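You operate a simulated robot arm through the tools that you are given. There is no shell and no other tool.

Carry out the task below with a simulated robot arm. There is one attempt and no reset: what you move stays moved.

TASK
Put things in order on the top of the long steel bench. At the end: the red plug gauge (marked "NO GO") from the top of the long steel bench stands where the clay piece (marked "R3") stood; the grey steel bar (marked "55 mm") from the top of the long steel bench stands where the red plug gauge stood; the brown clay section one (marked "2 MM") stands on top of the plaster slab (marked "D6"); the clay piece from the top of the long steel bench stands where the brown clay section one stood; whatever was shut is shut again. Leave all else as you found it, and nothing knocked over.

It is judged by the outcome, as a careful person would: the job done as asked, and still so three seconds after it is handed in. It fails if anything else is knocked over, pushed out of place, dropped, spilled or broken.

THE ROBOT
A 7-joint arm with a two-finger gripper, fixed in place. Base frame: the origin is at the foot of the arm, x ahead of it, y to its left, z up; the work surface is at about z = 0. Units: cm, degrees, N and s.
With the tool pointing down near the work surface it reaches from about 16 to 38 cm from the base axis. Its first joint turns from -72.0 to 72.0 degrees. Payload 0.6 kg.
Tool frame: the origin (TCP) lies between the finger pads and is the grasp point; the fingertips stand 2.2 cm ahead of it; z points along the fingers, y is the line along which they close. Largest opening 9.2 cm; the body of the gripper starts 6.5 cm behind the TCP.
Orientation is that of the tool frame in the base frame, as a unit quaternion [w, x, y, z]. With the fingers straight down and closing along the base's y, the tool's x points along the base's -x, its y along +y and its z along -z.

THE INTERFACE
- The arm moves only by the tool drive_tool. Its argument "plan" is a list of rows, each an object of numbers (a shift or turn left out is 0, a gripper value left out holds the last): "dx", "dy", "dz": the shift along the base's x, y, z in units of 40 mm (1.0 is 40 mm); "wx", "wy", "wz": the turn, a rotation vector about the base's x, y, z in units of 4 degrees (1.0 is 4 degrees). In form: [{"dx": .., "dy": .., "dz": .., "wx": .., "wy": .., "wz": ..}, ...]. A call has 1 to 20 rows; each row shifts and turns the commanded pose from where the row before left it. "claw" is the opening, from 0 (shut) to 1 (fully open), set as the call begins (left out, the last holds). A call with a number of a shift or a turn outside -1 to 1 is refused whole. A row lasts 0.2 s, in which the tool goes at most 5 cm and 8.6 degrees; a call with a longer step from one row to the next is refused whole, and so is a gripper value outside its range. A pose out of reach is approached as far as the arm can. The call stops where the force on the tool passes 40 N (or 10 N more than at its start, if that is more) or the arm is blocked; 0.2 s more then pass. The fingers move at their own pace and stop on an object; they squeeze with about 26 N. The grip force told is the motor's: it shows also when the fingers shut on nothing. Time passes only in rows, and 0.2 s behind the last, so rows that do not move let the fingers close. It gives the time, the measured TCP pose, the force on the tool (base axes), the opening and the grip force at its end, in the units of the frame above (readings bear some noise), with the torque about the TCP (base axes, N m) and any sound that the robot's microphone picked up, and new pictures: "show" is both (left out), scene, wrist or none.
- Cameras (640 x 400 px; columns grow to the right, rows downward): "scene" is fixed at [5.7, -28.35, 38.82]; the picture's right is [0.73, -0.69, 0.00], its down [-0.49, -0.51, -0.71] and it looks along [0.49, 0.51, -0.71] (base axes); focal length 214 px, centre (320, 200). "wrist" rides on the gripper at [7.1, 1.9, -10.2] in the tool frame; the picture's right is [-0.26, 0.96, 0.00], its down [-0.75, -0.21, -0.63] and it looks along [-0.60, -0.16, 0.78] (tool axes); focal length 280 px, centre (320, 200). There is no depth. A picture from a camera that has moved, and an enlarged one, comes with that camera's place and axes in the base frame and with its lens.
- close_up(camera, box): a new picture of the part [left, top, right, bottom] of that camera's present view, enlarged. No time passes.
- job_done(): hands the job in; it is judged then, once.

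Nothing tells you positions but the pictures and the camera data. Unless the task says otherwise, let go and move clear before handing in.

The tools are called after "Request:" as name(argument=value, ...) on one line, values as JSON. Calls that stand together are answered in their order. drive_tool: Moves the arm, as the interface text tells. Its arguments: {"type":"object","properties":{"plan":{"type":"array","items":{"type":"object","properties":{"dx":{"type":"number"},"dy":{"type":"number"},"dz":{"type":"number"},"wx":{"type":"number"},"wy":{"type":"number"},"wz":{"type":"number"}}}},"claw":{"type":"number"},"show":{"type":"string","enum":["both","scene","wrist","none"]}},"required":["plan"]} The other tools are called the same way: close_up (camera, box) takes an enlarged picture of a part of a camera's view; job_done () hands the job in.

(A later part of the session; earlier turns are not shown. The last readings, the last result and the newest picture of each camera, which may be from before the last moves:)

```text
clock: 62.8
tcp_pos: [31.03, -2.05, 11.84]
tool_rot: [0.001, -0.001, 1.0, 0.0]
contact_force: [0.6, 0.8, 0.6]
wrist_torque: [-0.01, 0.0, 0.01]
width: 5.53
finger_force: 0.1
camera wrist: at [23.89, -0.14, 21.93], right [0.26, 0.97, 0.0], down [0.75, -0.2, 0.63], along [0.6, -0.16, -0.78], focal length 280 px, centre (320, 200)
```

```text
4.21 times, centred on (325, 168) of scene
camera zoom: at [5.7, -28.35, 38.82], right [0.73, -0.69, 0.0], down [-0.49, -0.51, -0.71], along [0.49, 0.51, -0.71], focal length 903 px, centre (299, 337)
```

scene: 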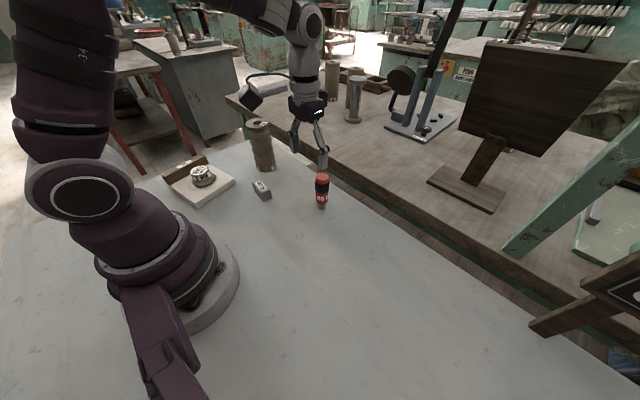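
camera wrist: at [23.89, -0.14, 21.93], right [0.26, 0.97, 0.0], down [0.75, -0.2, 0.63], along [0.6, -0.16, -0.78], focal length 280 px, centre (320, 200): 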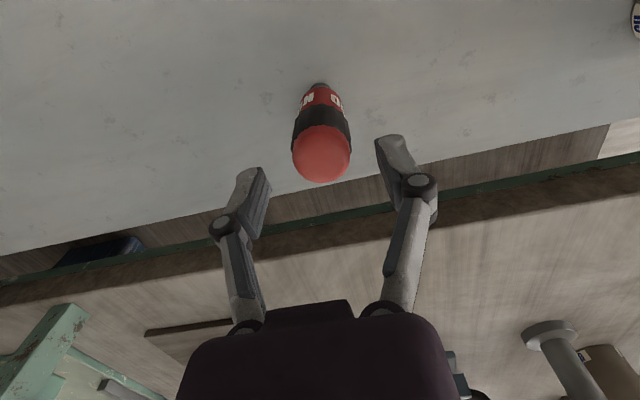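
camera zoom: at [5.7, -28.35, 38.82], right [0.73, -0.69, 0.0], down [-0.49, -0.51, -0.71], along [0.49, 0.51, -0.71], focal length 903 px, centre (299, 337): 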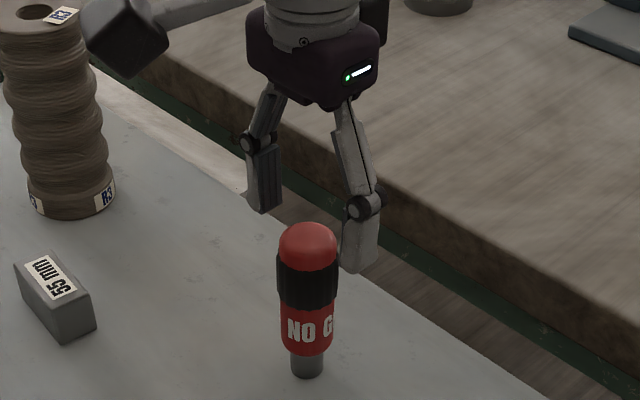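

Aligned within a millimetre. I'll lower to collar height (TCP z ≈ 7) and narrow the fingers a bit.

Request:
drive_tool(plan=[{"dz": -0.25}, {"dz": -0.3}, {"dz": -0.3}, {"dz": -0.25}, {"dz": -0.1}, {}], claw=0.6, show="wrist")

Request:
close_up(camera="scene", box=[285, 120, 365, 215])

Request:
close_up(camera="wrist", box=[220, 80, 420, 240])

```text
clock: 64.2
tcp_pos: [30.99, -2.22, 7.01]
tool_rot: [0.0, -0.001, 1.0, 0.0]
contact_force: [-0.5, -1.3, 0.0]
wrist_torque: [0.01, 0.0, -0.01]
width: 5.53
finger_force: 0.1
camera wrist: at [23.89, -0.17, 17.18], right [0.26, 0.97, 0.0], down [0.75, -0.2, 0.63], along [0.6, -0.16, -0.78], focal length 280 px, centre (320, 200)
```

wrist: 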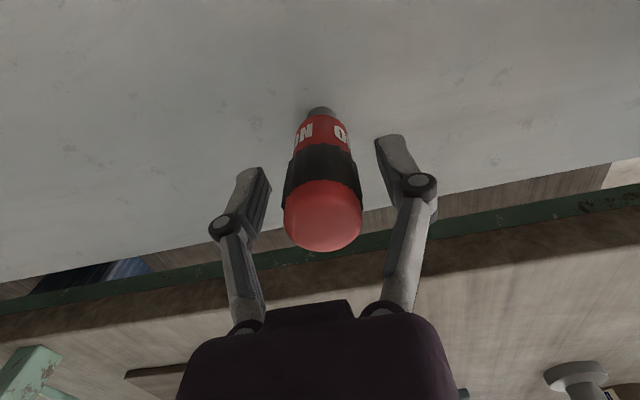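

```text
4.21 times, centred on (325, 168) of scene
camera zoom: at [5.7, -28.35, 38.82], right [0.73, -0.69, 0.0], down [-0.49, -0.51, -0.71], along [0.49, 0.51, -0.71], focal length 903 px, centre (299, 337)
```

zoom: 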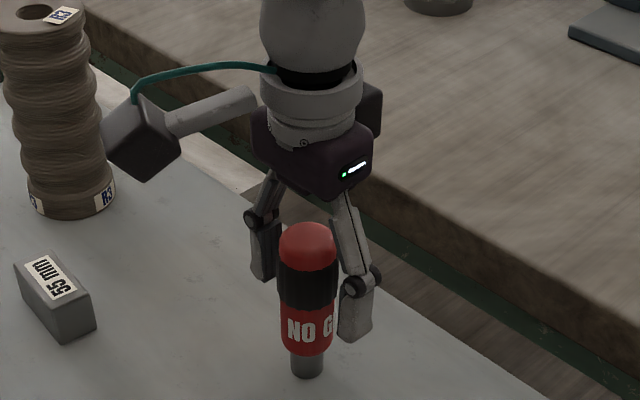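

```text
2.50 times, centred on (320, 160) of wrist
camera zoom: at [23.89, -0.17, 17.18], right [0.26, 0.97, 0.0], down [0.75, -0.2, 0.63], along [0.6, -0.16, -0.78], focal length 701 px, centre (320, 300)
```

zoom: 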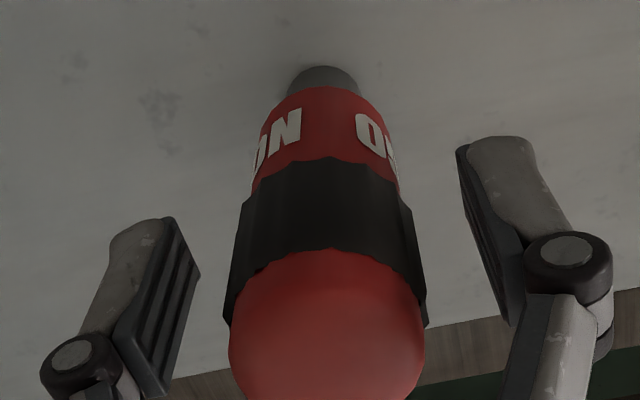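

Well centred. A sub-millimetre nudge in y, then close on the collar.

Request:
drive_tool(plan=[{"dy": 0.02}, {}], claw=0.45, show="none")

Request:
drive_tool(plan=[{}, {}, {}, {}], claw=0)

Request:
close_up(camera="scene", box=[285, 120, 365, 215])

```text
clock: 64.8
tcp_pos: [31.06, -2.03, 7.0]
tool_rot: [0.0, 0.0, 1.0, 0.0]
contact_force: [-0.2, -0.6, 0.6]
wrist_torque: [-0.01, 0.0, 0.01]
width: 4.15
finger_force: 0.0
```

```text
clock: 65.8
tcp_pos: [30.89, -1.97, 6.99]
tool_rot: [0.001, -0.001, 1.0, -0.001]
contact_force: [-0.2, -0.4, 3.0]
wrist_torque: [-0.03, 0.04, 0.0]
width: 2.84
finger_force: 26.0
camera wrist: at [23.89, -0.06, 17.16], right [0.26, 0.97, 0.0], down [0.75, -0.2, 0.63], along [0.6, -0.16, -0.78], focal length 280 px, centre (320, 200)
```

scene: 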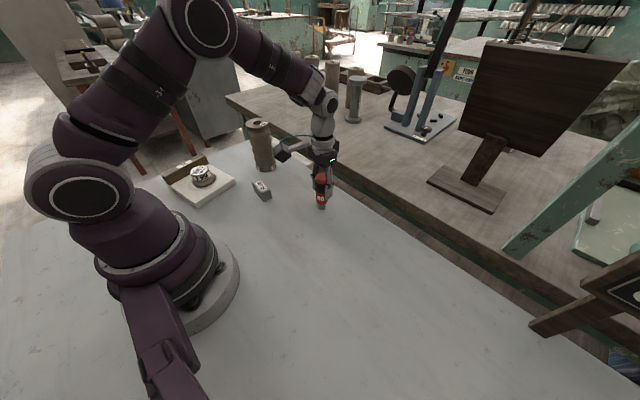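
wrist: 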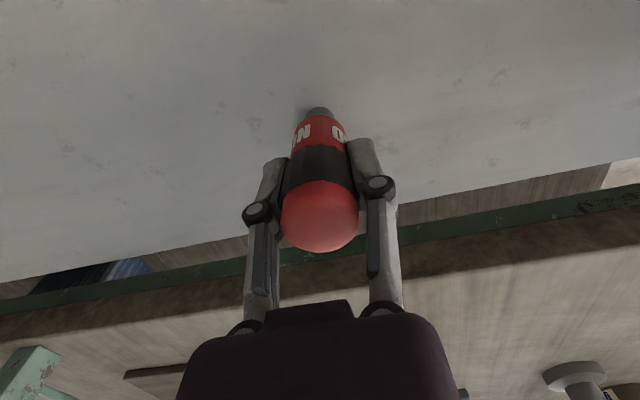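

```text
4.21 times, centred on (325, 168) of scene
camera zoom: at [5.7, -28.35, 38.82], right [0.73, -0.69, 0.0], down [-0.49, -0.51, -0.71], along [0.49, 0.51, -0.71], focal length 903 px, centre (299, 337)
```

zoom: 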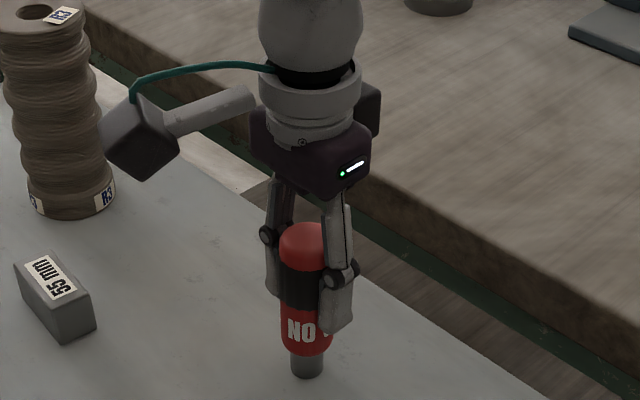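

The gauge is gripped (2.84 cm) and still upright. I'll lift slowly and check.

Request:
drive_tool(plan=[{"dz": 0.03}, {"dz": 0.05}, {"dz": 0.07}, {"dz": 0.05}, {}], claw=0, show="wrist")

Request:
close_up(camera="scene", box=[285, 120, 365, 215])

```text
clock: 67.0
tcp_pos: [31.0, -1.99, 7.85]
tool_rot: [0.001, -0.001, 1.0, 0.0]
contact_force: [-0.2, 0.0, -0.9]
wrist_torque: [-0.03, 0.02, -0.01]
width: 2.84
finger_force: 26.0
camera wrist: at [23.89, -0.08, 17.94], right [0.26, 0.97, 0.0], down [0.75, -0.2, 0.63], along [0.6, -0.16, -0.78], focal length 280 px, centre (320, 200)
```

wrist: 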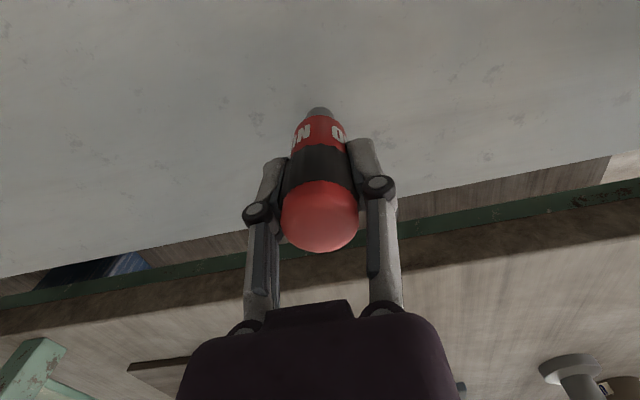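

```text
4.21 times, centred on (325, 168) of scene
camera zoom: at [5.7, -28.35, 38.82], right [0.73, -0.69, 0.0], down [-0.49, -0.51, -0.71], along [0.49, 0.51, -0.71], focal length 903 px, centre (299, 337)
```

zoom: 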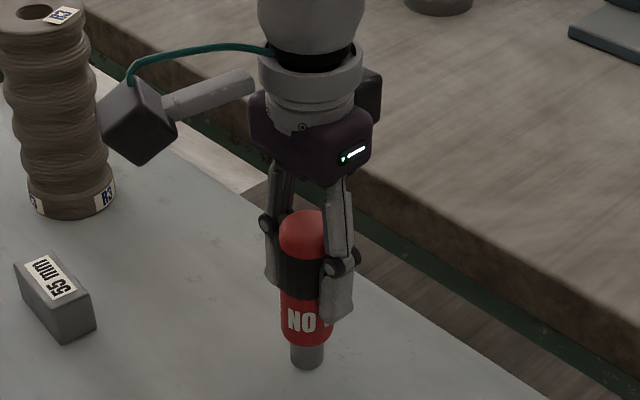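

The gauge is held securely. I'll lift it 4 cm more and carry it across the clear bench to R3's old place.

Request:
drive_tool(plan=[{"dz": 0.1}, {"dz": 0.2}, {"dz": 0.25}, {"dz": 0.25}, {"dz": 0.15}, {"dz": 0.08}], claw=0, show="none")

Request:
drive_tool(plan=[{"dx": -0.088, "dy": -0.111}, {"dx": -0.176, "dy": -0.221}, {"dx": -0.264, "dy": -0.332}, {"dx": -0.33, "dy": -0.415}, {"dx": -0.33, "dy": -0.415}, {"dx": -0.33, "dy": -0.415}, {"dx": -0.33, "dy": -0.415}, {"dx": -0.33, "dy": -0.415}, {"dx": -0.33, "dy": -0.415}, {"dx": -0.33, "dy": -0.415}, {"dx": -0.33, "dy": -0.415}, {"dx": -0.33, "dy": -0.415}, {"dx": -0.33, "dy": -0.415}, {"dx": -0.264, "dy": -0.332}, {"dx": -0.176, "dy": -0.221}, {"dx": -0.088, "dy": -0.111}, {"dx": -0.044, "dy": -0.055}, {}], claw=0)

```text
clock: 68.3
tcp_pos: [31.11, -2.13, 11.86]
tool_rot: [0.001, -0.001, 1.0, 0.0]
contact_force: [-0.5, 1.3, -0.9]
wrist_torque: [0.05, 0.02, 0.02]
width: 2.83
finger_force: 25.9
```

```text
clock: 72.2
tcp_pos: [13.4, -24.2, 11.8]
tool_rot: [0.001, -0.002, 1.0, 0.0]
contact_force: [0.0, 0.3, -1.5]
wrist_torque: [0.01, -0.01, -0.01]
width: 2.83
finger_force: 25.9
camera wrist: at [6.28, -22.24, 22.01], right [0.26, 0.97, 0.0], down [0.75, -0.2, 0.63], along [0.6, -0.16, -0.78], focal length 280 px, centre (320, 200)
```

scene: 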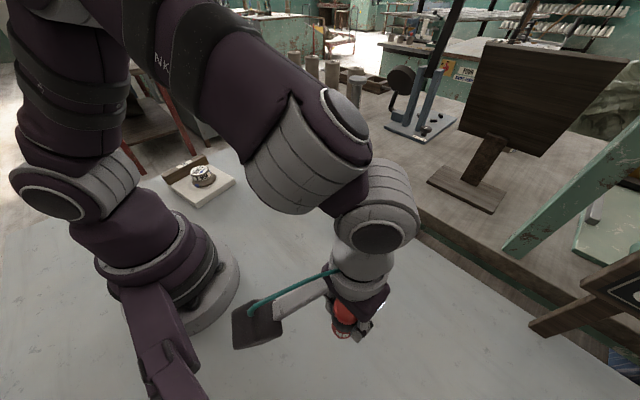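
wrist: 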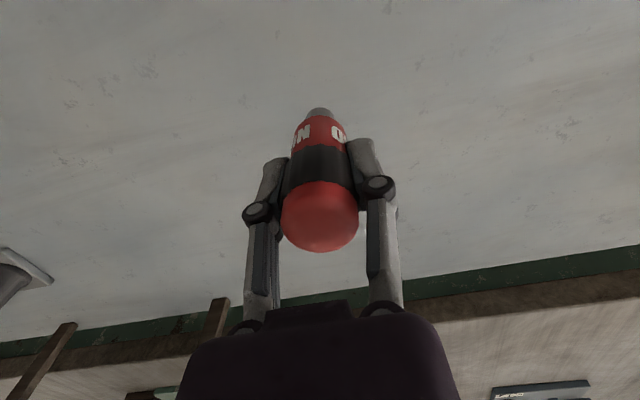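

Over R3's old place with the gauge upright. I'll lower to about 5 mm above the bench.

Request:
drive_tool(plan=[{"dz": -0.1}, {"dz": -0.2}, {"dz": -0.25}, {"dz": -0.25}, {"dz": -0.15}, {"dz": -0.08}, {"dz": -0.03}, {}], claw=0)

Request:
close_up(camera="scene", box=[280, 260, 400, 370])

```text
clock: 74.0
tcp_pos: [13.29, -24.14, 7.73]
tool_rot: [0.001, -0.002, 1.0, 0.0]
contact_force: [0.1, -0.1, -1.6]
wrist_torque: [0.02, -0.01, 0.02]
width: 2.83
finger_force: 26.1
camera wrist: at [6.22, -22.13, 17.86], right [0.26, 0.97, 0.0], down [0.75, -0.2, 0.63], along [0.6, -0.16, -0.78], focal length 280 px, centre (320, 200)
```

scene: 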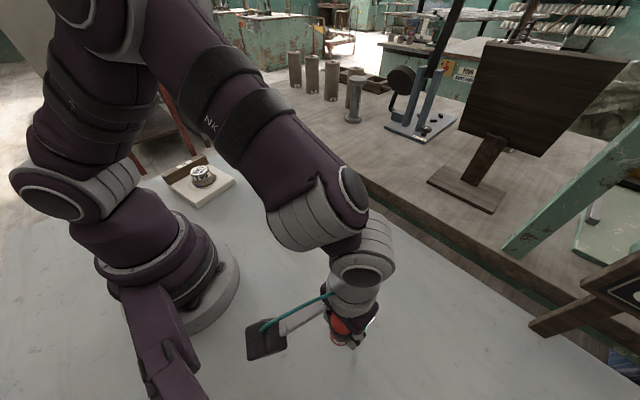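
wrist: 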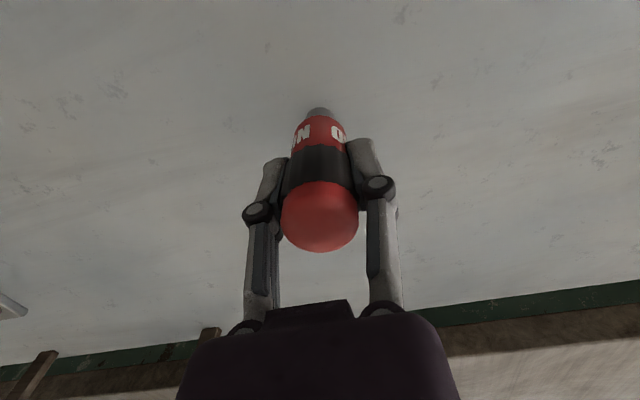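

```text
3.64 times, centred on (340, 315) of scene
camera zoom: at [5.7, -28.35, 38.82], right [0.73, -0.69, 0.0], down [-0.49, -0.51, -0.71], along [0.49, 0.51, -0.71], focal length 780 px, centre (247, -218)
```

zoom: 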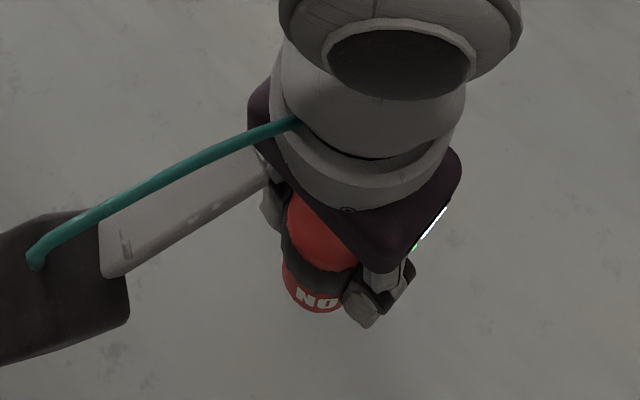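

About 6 mm to go. I'll lower in millimetre steps and watch the force.

Request:
drive_tool(plan=[{"dz": -0.03}, {"dz": -0.03}, {"dz": -0.02}, {}], claw=0, show="none")

Request:
drive_tool(plan=[{"dz": -0.02}, {"dz": -0.02}, {}], claw=0, show="none")

```text
clock: 75.0
tcp_pos: [13.46, -24.23, 7.21]
tool_rot: [0.001, -0.002, 1.0, 0.0]
contact_force: [0.1, 0.0, -0.1]
wrist_torque: [-0.06, 0.0, 0.0]
width: 2.84
finger_force: 25.8
```

```text
clock: 75.8
tcp_pos: [13.42, -24.12, 7.17]
tool_rot: [0.001, -0.001, 1.0, 0.0]
contact_force: [0.0, -0.2, -1.1]
wrist_torque: [0.04, -0.05, 0.03]
width: 2.82
finger_force: 26.1
```

Request:
drive_tool(plan=[{"dz": -0.02}, {"dz": -0.02}, {}], claw=0, show="none")

```text
clock: 76.5
tcp_pos: [13.45, -24.18, 7.11]
tool_rot: [0.001, -0.001, 1.0, 0.001]
contact_force: [0.2, -0.1, -0.8]
wrist_torque: [-0.02, 0.02, 0.04]
width: 2.86
finger_force: 25.6
```

The gauge is still just off the bench. I'll continue in smaller steps.

Request:
drive_tool(plan=[{"dz": -0.02}, {}], claw=0, show="none")

Request:
drive_tool(plan=[{"dz": -0.02}, {}], claw=0, show="wrist")

```text
clock: 77.2
tcp_pos: [13.33, -24.22, 6.92]
tool_rot: [0.001, -0.001, 1.0, 0.0]
contact_force: [-0.6, -0.9, -0.6]
wrist_torque: [-0.03, -0.02, 0.0]
width: 2.85
finger_force: 26.2
```

```text
clock: 77.8
tcp_pos: [13.45, -24.11, 7.05]
tool_rot: [0.0, 0.0, 1.0, -0.001]
contact_force: [-4.7, 2.7, 19.1]
wrist_torque: [0.09, 0.26, -0.05]
width: 2.83
finger_force: 25.8
camera wrist: at [6.22, -22.18, 17.15], right [0.26, 0.97, 0.0], down [0.75, -0.2, 0.63], along [0.6, -0.16, -0.78], focal length 280 px, centre (320, 200)
```

wrist: 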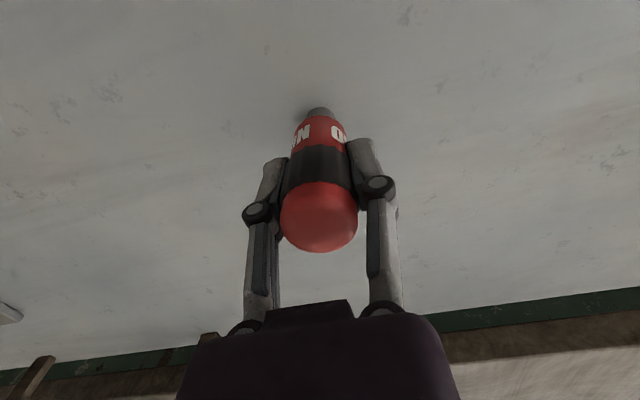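

Touched down. I'll ease up half a millimetre, then open gradually.

Request:
drive_tool(plan=[{"dz": 0.015}, {}], claw=0, show="none")

Request:
drive_tool(plan=[{}, {}, {}], claw=0.36, show="wrist")

```text
clock: 78.3
tcp_pos: [13.43, -23.98, 7.0]
tool_rot: [0.001, -0.001, 1.0, 0.0]
contact_force: [-0.3, -1.4, -1.9]
wrist_torque: [-0.01, 0.01, 0.05]
width: 2.81
finger_force: 26.0
```

```text
clock: 79.2
tcp_pos: [13.4, -24.12, 6.98]
tool_rot: [0.001, -0.001, 1.0, 0.0]
contact_force: [-0.1, 0.5, 0.3]
wrist_torque: [-0.02, -0.01, 0.03]
width: 3.31
finger_force: 0.1
camera wrist: at [6.21, -22.19, 17.18], right [0.26, 0.97, 0.0], down [0.75, -0.2, 0.63], along [0.6, -0.16, -0.78], focal length 280 px, centre (320, 200)
```

wrist: 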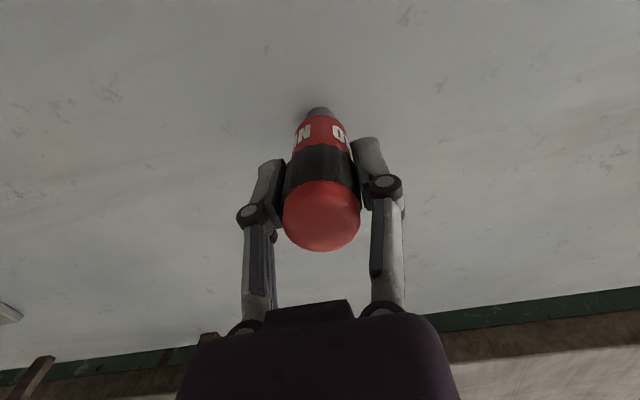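

The gauge is free and stands straight. I'll open wider and rise straight up.

Request:
drive_tool(plan=[{}, {}, {}, {}], claw=0.62, show="none")

Request:
drive_tool(plan=[{"dz": 0.2}, {"dz": 0.4}, {"dz": 0.6}, {"dz": 0.6}, {"dz": 0.5}, {}], claw=0.62)

Request:
close_up(camera="scene", box=[280, 240, 440, 370])

```text
clock: 80.2
tcp_pos: [13.25, -24.08, 7.0]
tool_rot: [0.0, -0.001, 1.0, 0.0]
contact_force: [0.6, -0.3, -0.2]
wrist_torque: [0.0, 0.03, 0.0]
width: 5.74
finger_force: 0.0
```

```text
clock: 81.5
tcp_pos: [13.24, -24.08, 16.14]
tool_rot: [0.001, 0.0, 1.0, 0.0]
contact_force: [0.0, -0.1, -0.1]
wrist_torque: [-0.04, 0.04, 0.04]
width: 5.7
finger_force: 0.1
camera wrist: at [6.21, -22.08, 26.29], right [0.26, 0.97, 0.0], down [0.75, -0.2, 0.63], along [0.6, -0.16, -0.78], focal length 280 px, centre (320, 200)
```

scene: 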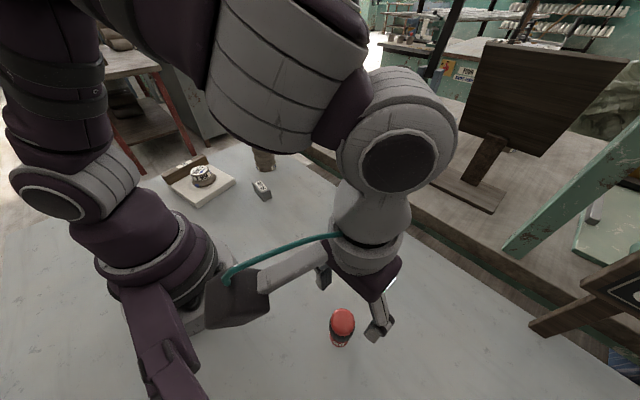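
wrist: 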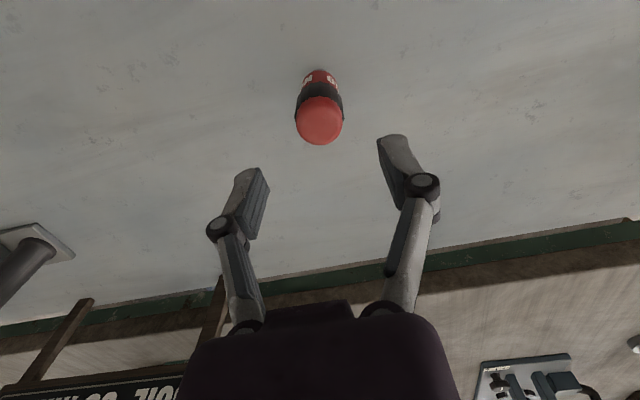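

```text
3.08 times, centred on (360, 305) of scene
camera zoom: at [5.7, -28.35, 38.82], right [0.73, -0.69, 0.0], down [-0.49, -0.51, -0.71], along [0.49, 0.51, -0.71], focal length 660 px, centre (197, -123)
```

zoom: 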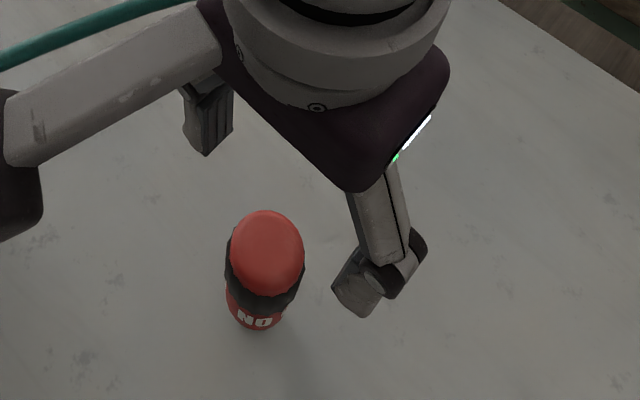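

The gauge stands where R3 stood. Next I'll go round to the grey bar, opening wide, since it can be gripped along its 5.5 cm length with little rotation.

Request:
drive_tool(plan=[{"dx": 0.4, "dy": 0.45}, {"dx": 0.67, "dy": 0.755}, {"dx": 0.67, "dy": 0.755}, {"dx": 0.67, "dy": 0.755}, {"dx": 0.27, "dy": 0.305}, {"dx": 0.083, "dy": 0.9}, {"dx": 0.083, "dy": 0.9}, {"dx": 0.083, "dy": 0.9}, {"dx": 0.0, "dy": 0.9}, {"dx": -0.167, "dy": 0.9}, {"dx": -0.167, "dy": 0.9}, {"dx": -0.167, "dy": 0.55}, {}], claw=0.9)

Request:
close_up(camera="wrist", box=[220, 40, 420, 180])

Request:
close_up(camera="scene", box=[290, 260, 410, 370])

```text
clock: 84.3
tcp_pos: [23.27, 11.55, 16.15]
tool_rot: [0.0, -0.001, 1.0, 0.0]
contact_force: [0.1, -0.2, -0.4]
wrist_torque: [-0.02, -0.01, 0.0]
width: 8.26
finger_force: 0.1
camera wrist: at [16.13, 13.5, 26.27], right [0.26, 0.97, 0.0], down [0.75, -0.2, 0.63], along [0.6, -0.16, -0.78], focal length 280 px, centre (320, 200)
```

scene: 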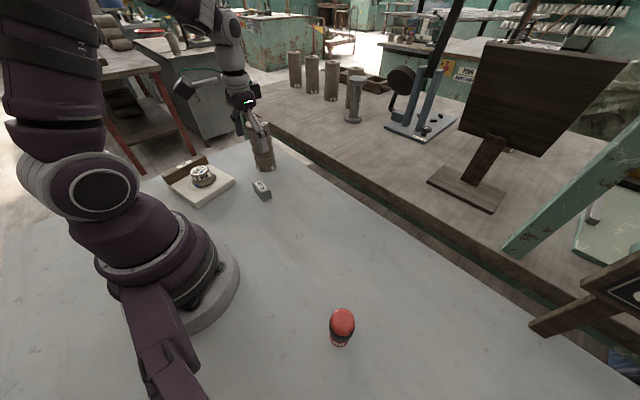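
wrist: 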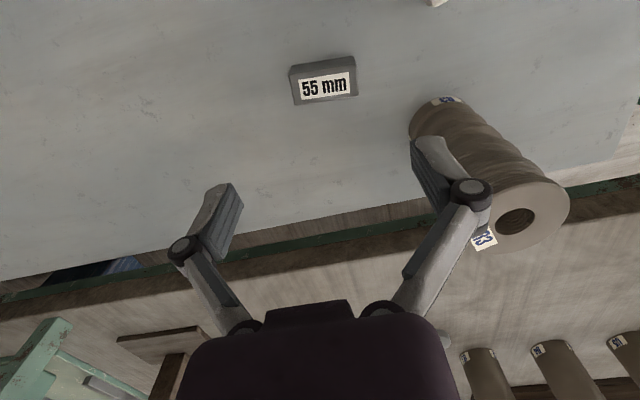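

```text
2.86 times, centred on (320, 110) of wrist
camera zoom: at [16.13, 13.5, 26.27], right [0.26, 0.97, 0.0], down [0.75, -0.2, 0.63], along [0.6, -0.16, -0.78], focal length 801 px, centre (320, 457)
```

zoom: 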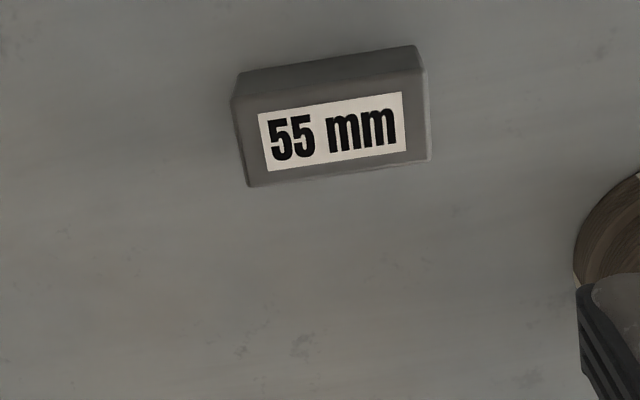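

```text
3.64 times, centred on (350, 315) of scene
camera zoom: at [5.7, -28.35, 38.82], right [0.73, -0.69, 0.0], down [-0.49, -0.51, -0.71], along [0.49, 0.51, -0.71], focal length 780 px, centre (211, -218)
```

zoom: 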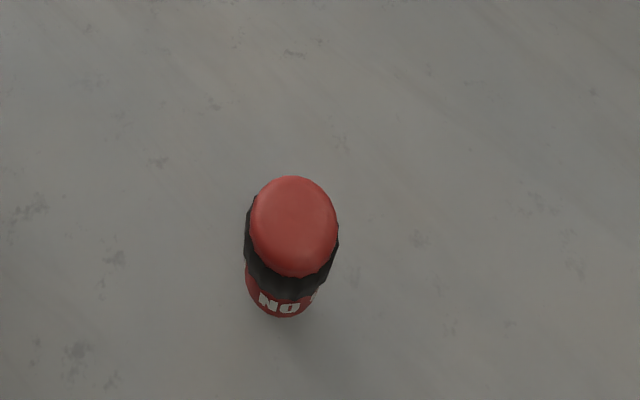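

The bar is at about (22.85, 12.05), its long axis turned about 6.4° clockwise from y. I'll shift and rotate to match, then lower part-way and check.

Request:
drive_tool(plan=[{"dx": -0.1, "dy": 0.115, "wz": -0.8}, {"wz": -0.8}, {"dz": -0.6}, {"dz": -0.7}, {"dz": -0.7}, {"dz": -0.4}, {}], claw=0.9)

Request:
close_up(camera="wrist", box=[200, 60, 440, 210])

Request:
close_up(camera="scene", box=[220, 120, 316, 210])

```text
clock: 86.0
tcp_pos: [22.73, 12.23, 6.43]
tool_rot: [0.001, 0.054, 0.999, 0.0]
contact_force: [-0.3, 0.1, -0.4]
wrist_torque: [-0.01, -0.01, 0.0]
width: 8.28
finger_force: 0.1
camera wrist: at [15.97, 14.89, 16.62], right [0.37, 0.93, 0.0], down [0.73, -0.29, 0.63], along [0.58, -0.23, -0.78], focal length 280 px, centre (320, 200)
```

scene: 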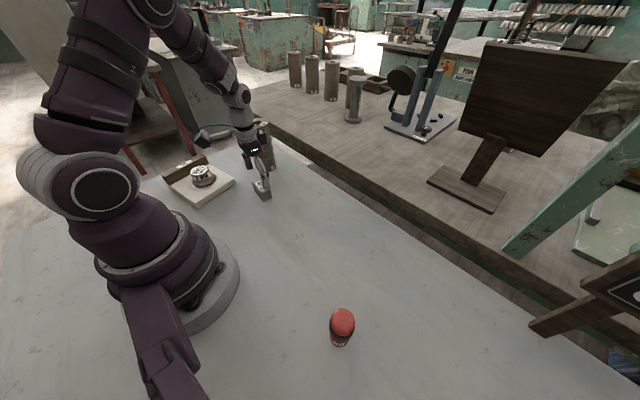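
wrist: 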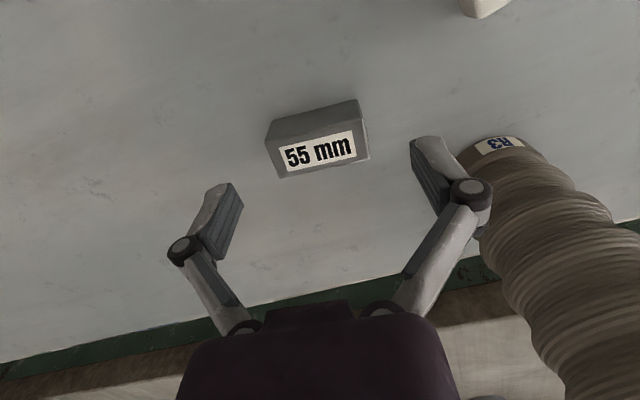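

```text
2.67 times, centred on (320, 135) of wrist
camera zoom: at [15.97, 14.89, 16.62], right [0.37, 0.93, 0.0], down [0.73, -0.29, 0.63], along [0.58, -0.23, -0.78], focal length 748 px, centre (320, 373)
```

zoom: 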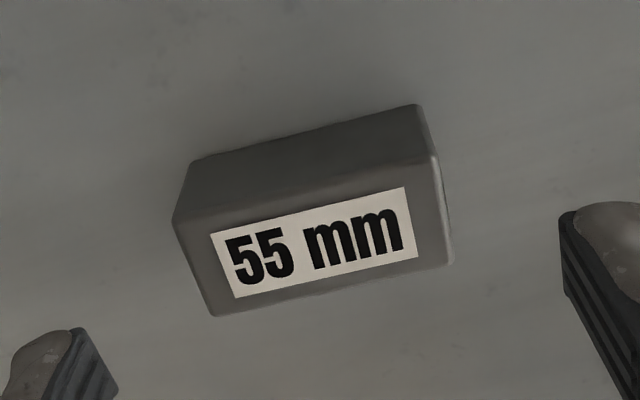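

```text
4.44 times, centred on (268, 165) of scene
camera zoom: at [5.7, -28.35, 38.82], right [0.73, -0.69, 0.0], down [-0.49, -0.51, -0.71], along [0.49, 0.51, -0.71], focal length 953 px, centre (551, 356)
```

zoom: 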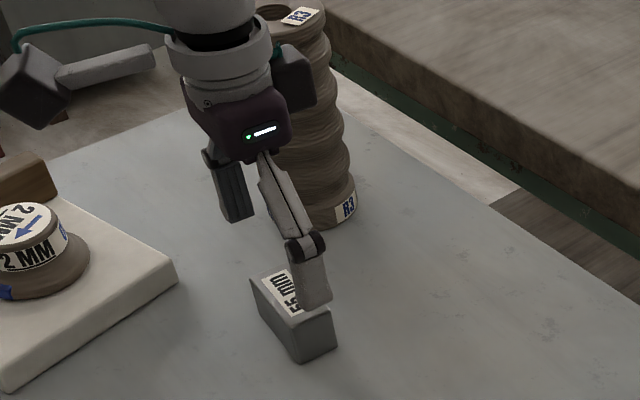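

Aligned within 1 mm and under 1°. I'll lower to TCP z ≈ 2.6 around the bar.

Request:
drive_tool(plan=[{"dy": -0.02, "dz": -0.3}, {"dz": -0.3}, {"dz": -0.25}, {"dz": -0.1}, {}], claw=0.82, show="wrist")

Request:
close_up(camera="scene", box=[220, 120, 316, 210])

```text
clock: 87.2
tcp_pos: [22.74, 12.21, 2.69]
tool_rot: [0.0, 0.055, 0.998, 0.001]
contact_force: [-0.5, 0.1, -0.6]
wrist_torque: [0.01, 0.02, -0.01]
width: 7.56
finger_force: 0.0
camera wrist: at [15.91, 14.83, 12.84], right [0.37, 0.93, 0.0], down [0.73, -0.29, 0.63], along [0.58, -0.23, -0.78], focal length 280 px, centre (320, 200)
```

wrist: 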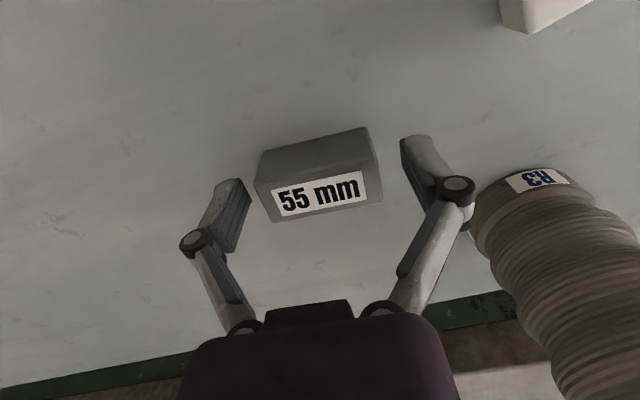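

```text
4.44 times, centred on (268, 165) of scene
camera zoom: at [5.7, -28.35, 38.82], right [0.73, -0.69, 0.0], down [-0.49, -0.51, -0.71], along [0.49, 0.51, -0.71], focal length 953 px, centre (551, 356)
```

zoom: 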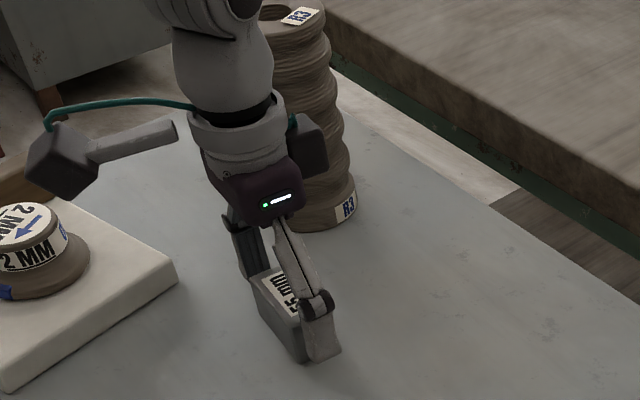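

The bar sits between the fingers. I'll close on it now.

Request:
drive_tool(plan=[{}, {}, {}, {}], claw=0, show="wrist")

Request:
close_up(camera="scene", box=[220, 120, 316, 210])

```text
clock: 88.2
tcp_pos: [22.83, 12.04, 2.71]
tool_rot: [0.0, 0.056, 0.998, 0.0]
contact_force: [-0.1, -1.2, 3.7]
wrist_torque: [-0.19, -0.01, 0.03]
width: 5.5
finger_force: 26.3
camera wrist: at [15.91, 14.83, 12.85], right [0.37, 0.93, 0.0], down [0.73, -0.29, 0.63], along [0.58, -0.23, -0.78], focal length 280 px, centre (320, 200)
```

wrist: 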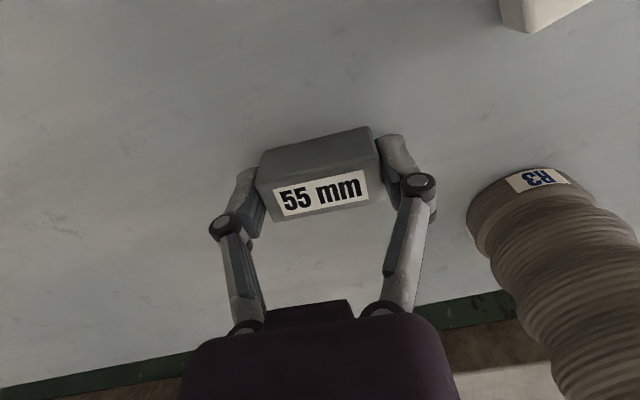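

```text
4.44 times, centred on (268, 165) of scene
camera zoom: at [5.7, -28.35, 38.82], right [0.73, -0.69, 0.0], down [-0.49, -0.51, -0.71], along [0.49, 0.51, -0.71], focal length 953 px, centre (551, 356)
```

zoom: 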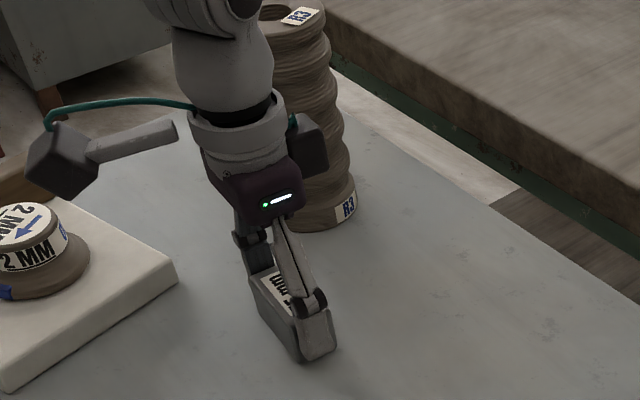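

Gripped at exactly 5.5 cm. I'll lift slowly.

Request:
drive_tool(plan=[{"dz": 0.03}, {"dz": 0.05}, {"dz": 0.08}, {"dz": 0.1}, {}], claw=0, show="wrist")

Request:
close_up(camera="scene", box=[220, 120, 316, 210])

```text
clock: 89.3
tcp_pos: [22.69, 12.04, 3.77]
tool_rot: [0.0, 0.055, 0.998, 0.0]
contact_force: [0.2, -1.2, -3.4]
wrist_torque: [0.0, 0.01, 0.02]
width: 5.45
finger_force: 25.7
camera wrist: at [15.78, 14.81, 13.9], right [0.37, 0.93, 0.0], down [0.73, -0.29, 0.63], along [0.58, -0.23, -0.78], focal length 280 px, centre (320, 200)
```

wrist: 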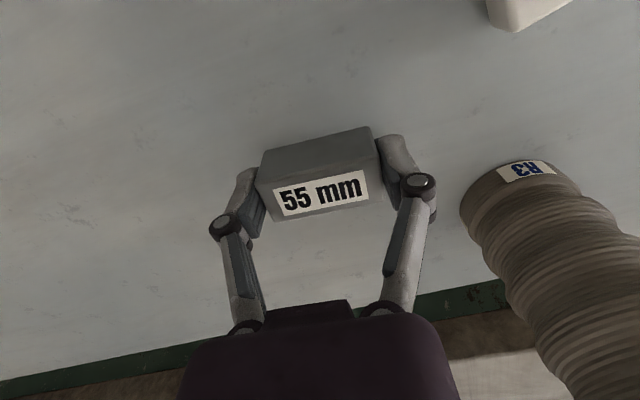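

```text
4.44 times, centred on (268, 165) of scene
camera zoom: at [5.7, -28.35, 38.82], right [0.73, -0.69, 0.0], down [-0.49, -0.51, -0.71], along [0.49, 0.51, -0.71], focal length 953 px, centre (551, 356)
```

zoom: 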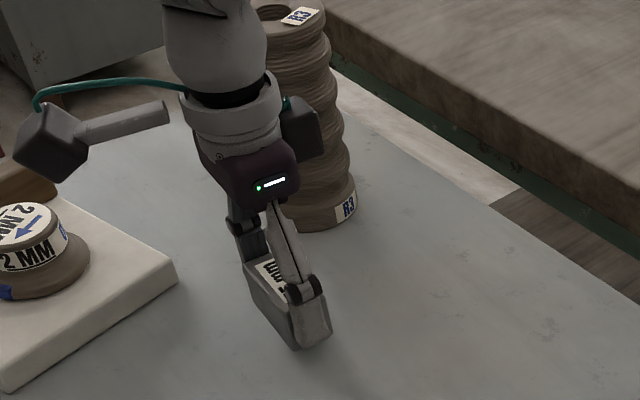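

The bar is held firmly. I'll lift to z ≈ 7 and carry it to the gauge's old place at (30.97, -2.0).

Request:
drive_tool(plan=[{"dz": 0.12}, {"dz": 0.2}, {"dz": 0.22}, {"dz": 0.18}, {"dz": 0.1}, {}, {"dx": 0.082, "dy": -0.14}, {"dx": 0.164, "dy": -0.281}, {"dx": 0.246, "dy": -0.421}, {"dx": 0.267, "dy": -0.456}, {"dx": 0.267, "dy": -0.456}, {"dx": 0.267, "dy": -0.456}, {"dx": 0.267, "dy": -0.456}, {"dx": 0.205, "dy": -0.351}, {"dx": 0.164, "dy": -0.281}, {"dx": 0.082, "dy": -0.14}, {"dx": 0.041, "dy": -0.07}, {}], claw=0)

Request:
close_up(camera="scene", box=[280, 130, 376, 220])

```text
clock: 93.2
tcp_pos: [30.81, -1.96, 7.03]
tool_rot: [0.001, 0.055, 0.999, 0.0]
contact_force: [-0.4, -0.3, -3.7]
wrist_torque: [0.0, 0.01, -0.04]
width: 5.45
finger_force: 25.5
camera wrist: at [24.0, 0.85, 17.24], right [0.37, 0.93, 0.0], down [0.73, -0.29, 0.63], along [0.58, -0.23, -0.78], focal length 280 px, centre (320, 200)
```

scene: 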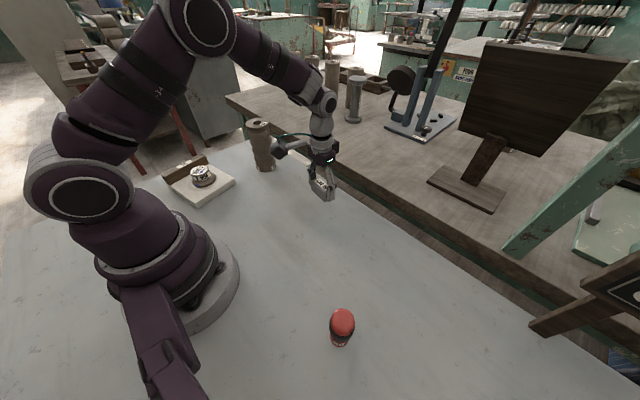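
wrist: 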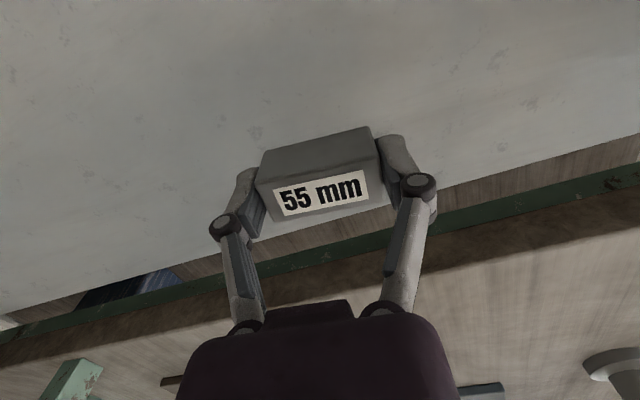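

```text
4.44 times, centred on (328, 175) of scene
camera zoom: at [5.7, -28.35, 38.82], right [0.73, -0.69, 0.0], down [-0.49, -0.51, -0.71], along [0.49, 0.51, -0.71], focal length 953 px, centre (284, 311)
```

zoom: 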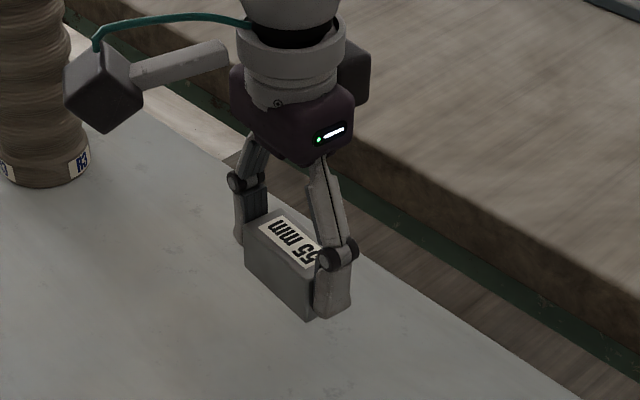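

Over the gauge's old place. I'll lower to just above the bench.

Request:
drive_tool(plan=[{"dx": 0.03, "dz": -0.12}, {"dz": -0.22}, {"dz": -0.25}, {"dz": -0.2}, {"dz": -0.12}, {"dz": -0.06}, {}], claw=0, show="none")

Request:
close_up(camera="scene", box=[280, 130, 376, 220])

```text
clock: 94.8
tcp_pos: [30.94, -1.91, 3.11]
tool_rot: [0.001, 0.054, 0.999, 0.0]
contact_force: [0.2, 0.3, -2.7]
wrist_torque: [0.01, -0.02, 0.0]
width: 5.47
finger_force: 25.6
```

```text
4.44 times, centred on (328, 175) of scene
camera zoom: at [5.7, -28.35, 38.82], right [0.73, -0.69, 0.0], down [-0.49, -0.51, -0.71], along [0.49, 0.51, -0.71], focal length 953 px, centre (284, 311)
```

zoom: 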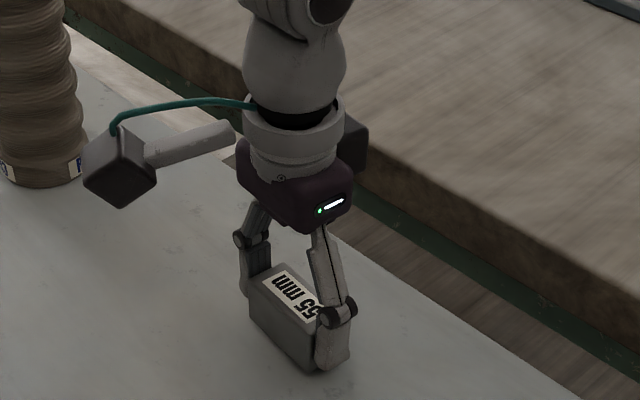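

Request:
drive_tool(plan=[{"dz": -0.03}, {"dz": -0.03}, {"dz": -0.02}, {}], claw=0, show="none")

Request:
drive_tool(plan=[{"dz": -0.02}, {}], claw=0, show="none")

```text
clock: 95.8
tcp_pos: [31.17, -1.87, 2.84]
tool_rot: [0.001, 0.056, 0.998, 0.0]
contact_force: [0.1, 0.0, -3.5]
wrist_torque: [0.0, 0.01, 0.03]
width: 5.45
finger_force: 26.0
```

```text
clock: 96.3
tcp_pos: [31.03, -1.72, 2.8]
tool_rot: [0.001, 0.055, 0.998, 0.0]
contact_force: [-0.8, 0.5, -3.3]
wrist_torque: [-0.01, 0.01, -0.03]
width: 5.48
finger_force: 26.0
```

The full weight still hangs from the grip. I'll keep lowering a millimetre at a time.

Request:
drive_tool(plan=[{"dz": -0.02}, {}], claw=0, show="none")

Request:
drive_tool(plan=[{"dz": -0.02}, {}], claw=0, show="none")

```text
clock: 97.0
tcp_pos: [30.98, -1.94, 2.68]
tool_rot: [0.001, 0.054, 0.999, 0.0]
contact_force: [-2.3, 1.0, 3.5]
wrist_torque: [-0.04, -0.01, -0.06]
width: 5.46
finger_force: 26.4
```

```text
clock: 97.5
tcp_pos: [30.94, -1.87, 2.65]
tool_rot: [0.001, 0.055, 0.998, 0.0]
contact_force: [-4.6, 3.9, 17.0]
wrist_torque: [0.08, 0.13, -0.04]
width: 5.47
finger_force: 25.7
```

The bar has landed. I'll ease off slightly and open the fingers.

Request:
drive_tool(plan=[{"dz": 0.02}, {}], claw=0, show="none")

Request:
drive_tool(plan=[{}, {}, {}], claw=0.8, show="wrist")

Request:
close_up(camera="scene", box=[280, 130, 376, 220])

```text
clock: 98.2
tcp_pos: [30.99, -1.84, 2.61]
tool_rot: [0.002, 0.055, 0.998, 0.0]
contact_force: [-0.1, 0.2, -3.1]
wrist_torque: [0.0, 0.04, 0.02]
width: 5.46
finger_force: 26.2
```

```text
clock: 99.0
tcp_pos: [31.15, -1.9, 2.71]
tool_rot: [0.001, 0.055, 0.998, 0.0]
contact_force: [-0.6, 0.5, -0.6]
wrist_torque: [0.01, 0.01, 0.0]
width: 7.34
finger_force: 0.0
camera wrist: at [24.18, 0.87, 12.86], right [0.37, 0.93, 0.0], down [0.73, -0.29, 0.63], along [0.58, -0.23, -0.78], focal length 280 px, centre (320, 200)
```

wrist: 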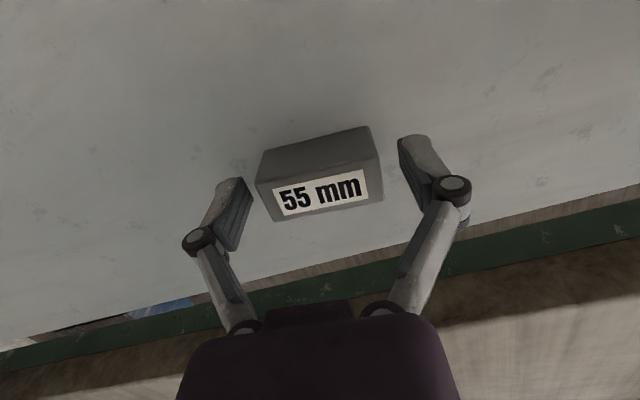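

```text
4.44 times, centred on (328, 175) of scene
camera zoom: at [5.7, -28.35, 38.82], right [0.73, -0.69, 0.0], down [-0.49, -0.51, -0.71], along [0.49, 0.51, -0.71], focal length 953 px, centre (284, 311)
```

zoom: 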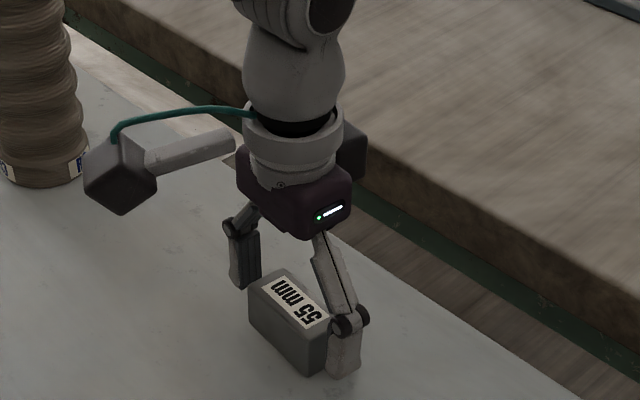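

The bar is released and standing at the gauge's old place. I'll rise straight up, then move back to a clear pose to inspect everything.

Request:
drive_tool(plan=[{"dz": 0.2}, {"dz": 0.4}, {"dz": 0.7}, {"dz": 0.8}, {"dz": 0.8}, {"dz": 0.8}, {"dx": -0.5, "dz": 0.5}, {"dx": -0.5, "dz": 0.5}, {"dx": -0.4, "dz": 0.5}, {"wz": 0.8}, {"wz": 0.8}, {}], claw=0.8)

Request:
close_up(camera="scene", box=[150, 100, 370, 225])

Request:
close_up(camera="scene", box=[290, 280, 386, 370])

```text
clock: 101.5
tcp_pos: [25.51, -1.84, 23.42]
tool_rot: [0.0, -0.002, 1.0, 0.0]
contact_force: [0.5, 0.1, 1.0]
wrist_torque: [-0.01, 0.01, 0.0]
width: 7.36
finger_force: 0.1
camera wrist: at [18.27, 0.12, 33.64], right [0.26, 0.97, 0.0], down [0.75, -0.2, 0.63], along [0.6, -0.16, -0.78], focal length 280 px, centre (320, 200)
```

scene: 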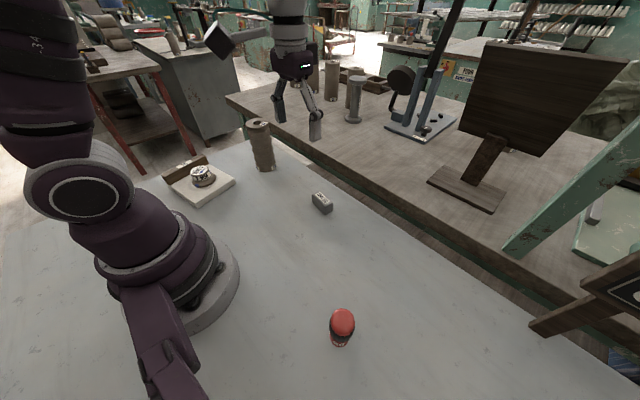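
wrist: 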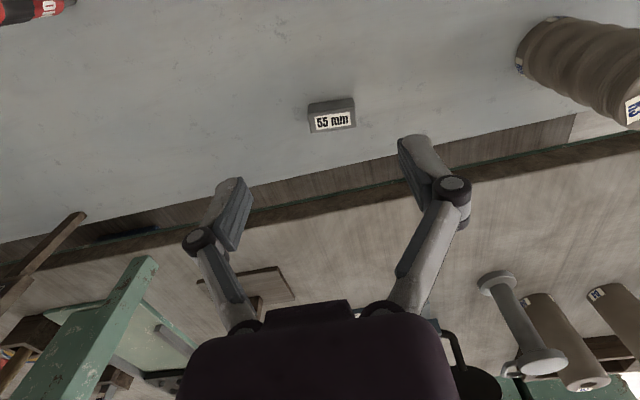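

```text
2.91 times, centred on (260, 162) of scene
camera zoom: at [5.7, -28.35, 38.82], right [0.73, -0.69, 0.0], down [-0.49, -0.51, -0.71], along [0.49, 0.51, -0.71], focal length 624 px, centre (494, 309)
```

zoom: 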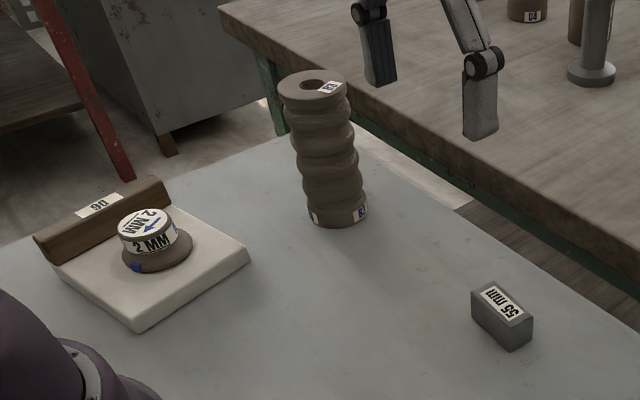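

```text
4.44 times, centred on (338, 325) of scene
camera zoom: at [5.7, -28.35, 38.82], right [0.73, -0.69, 0.0], down [-0.49, -0.51, -0.71], along [0.49, 0.51, -0.71], focal length 953 px, centre (240, -356)
```

zoom: 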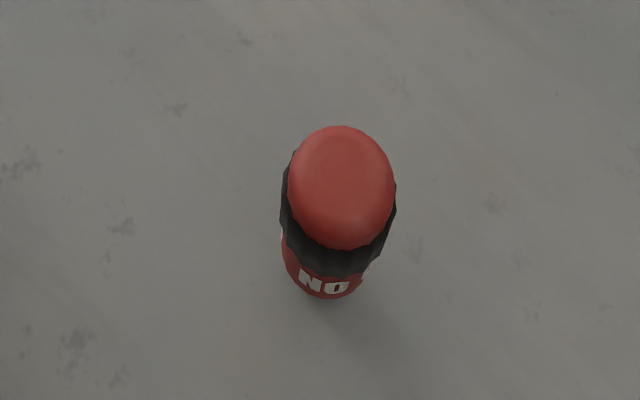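

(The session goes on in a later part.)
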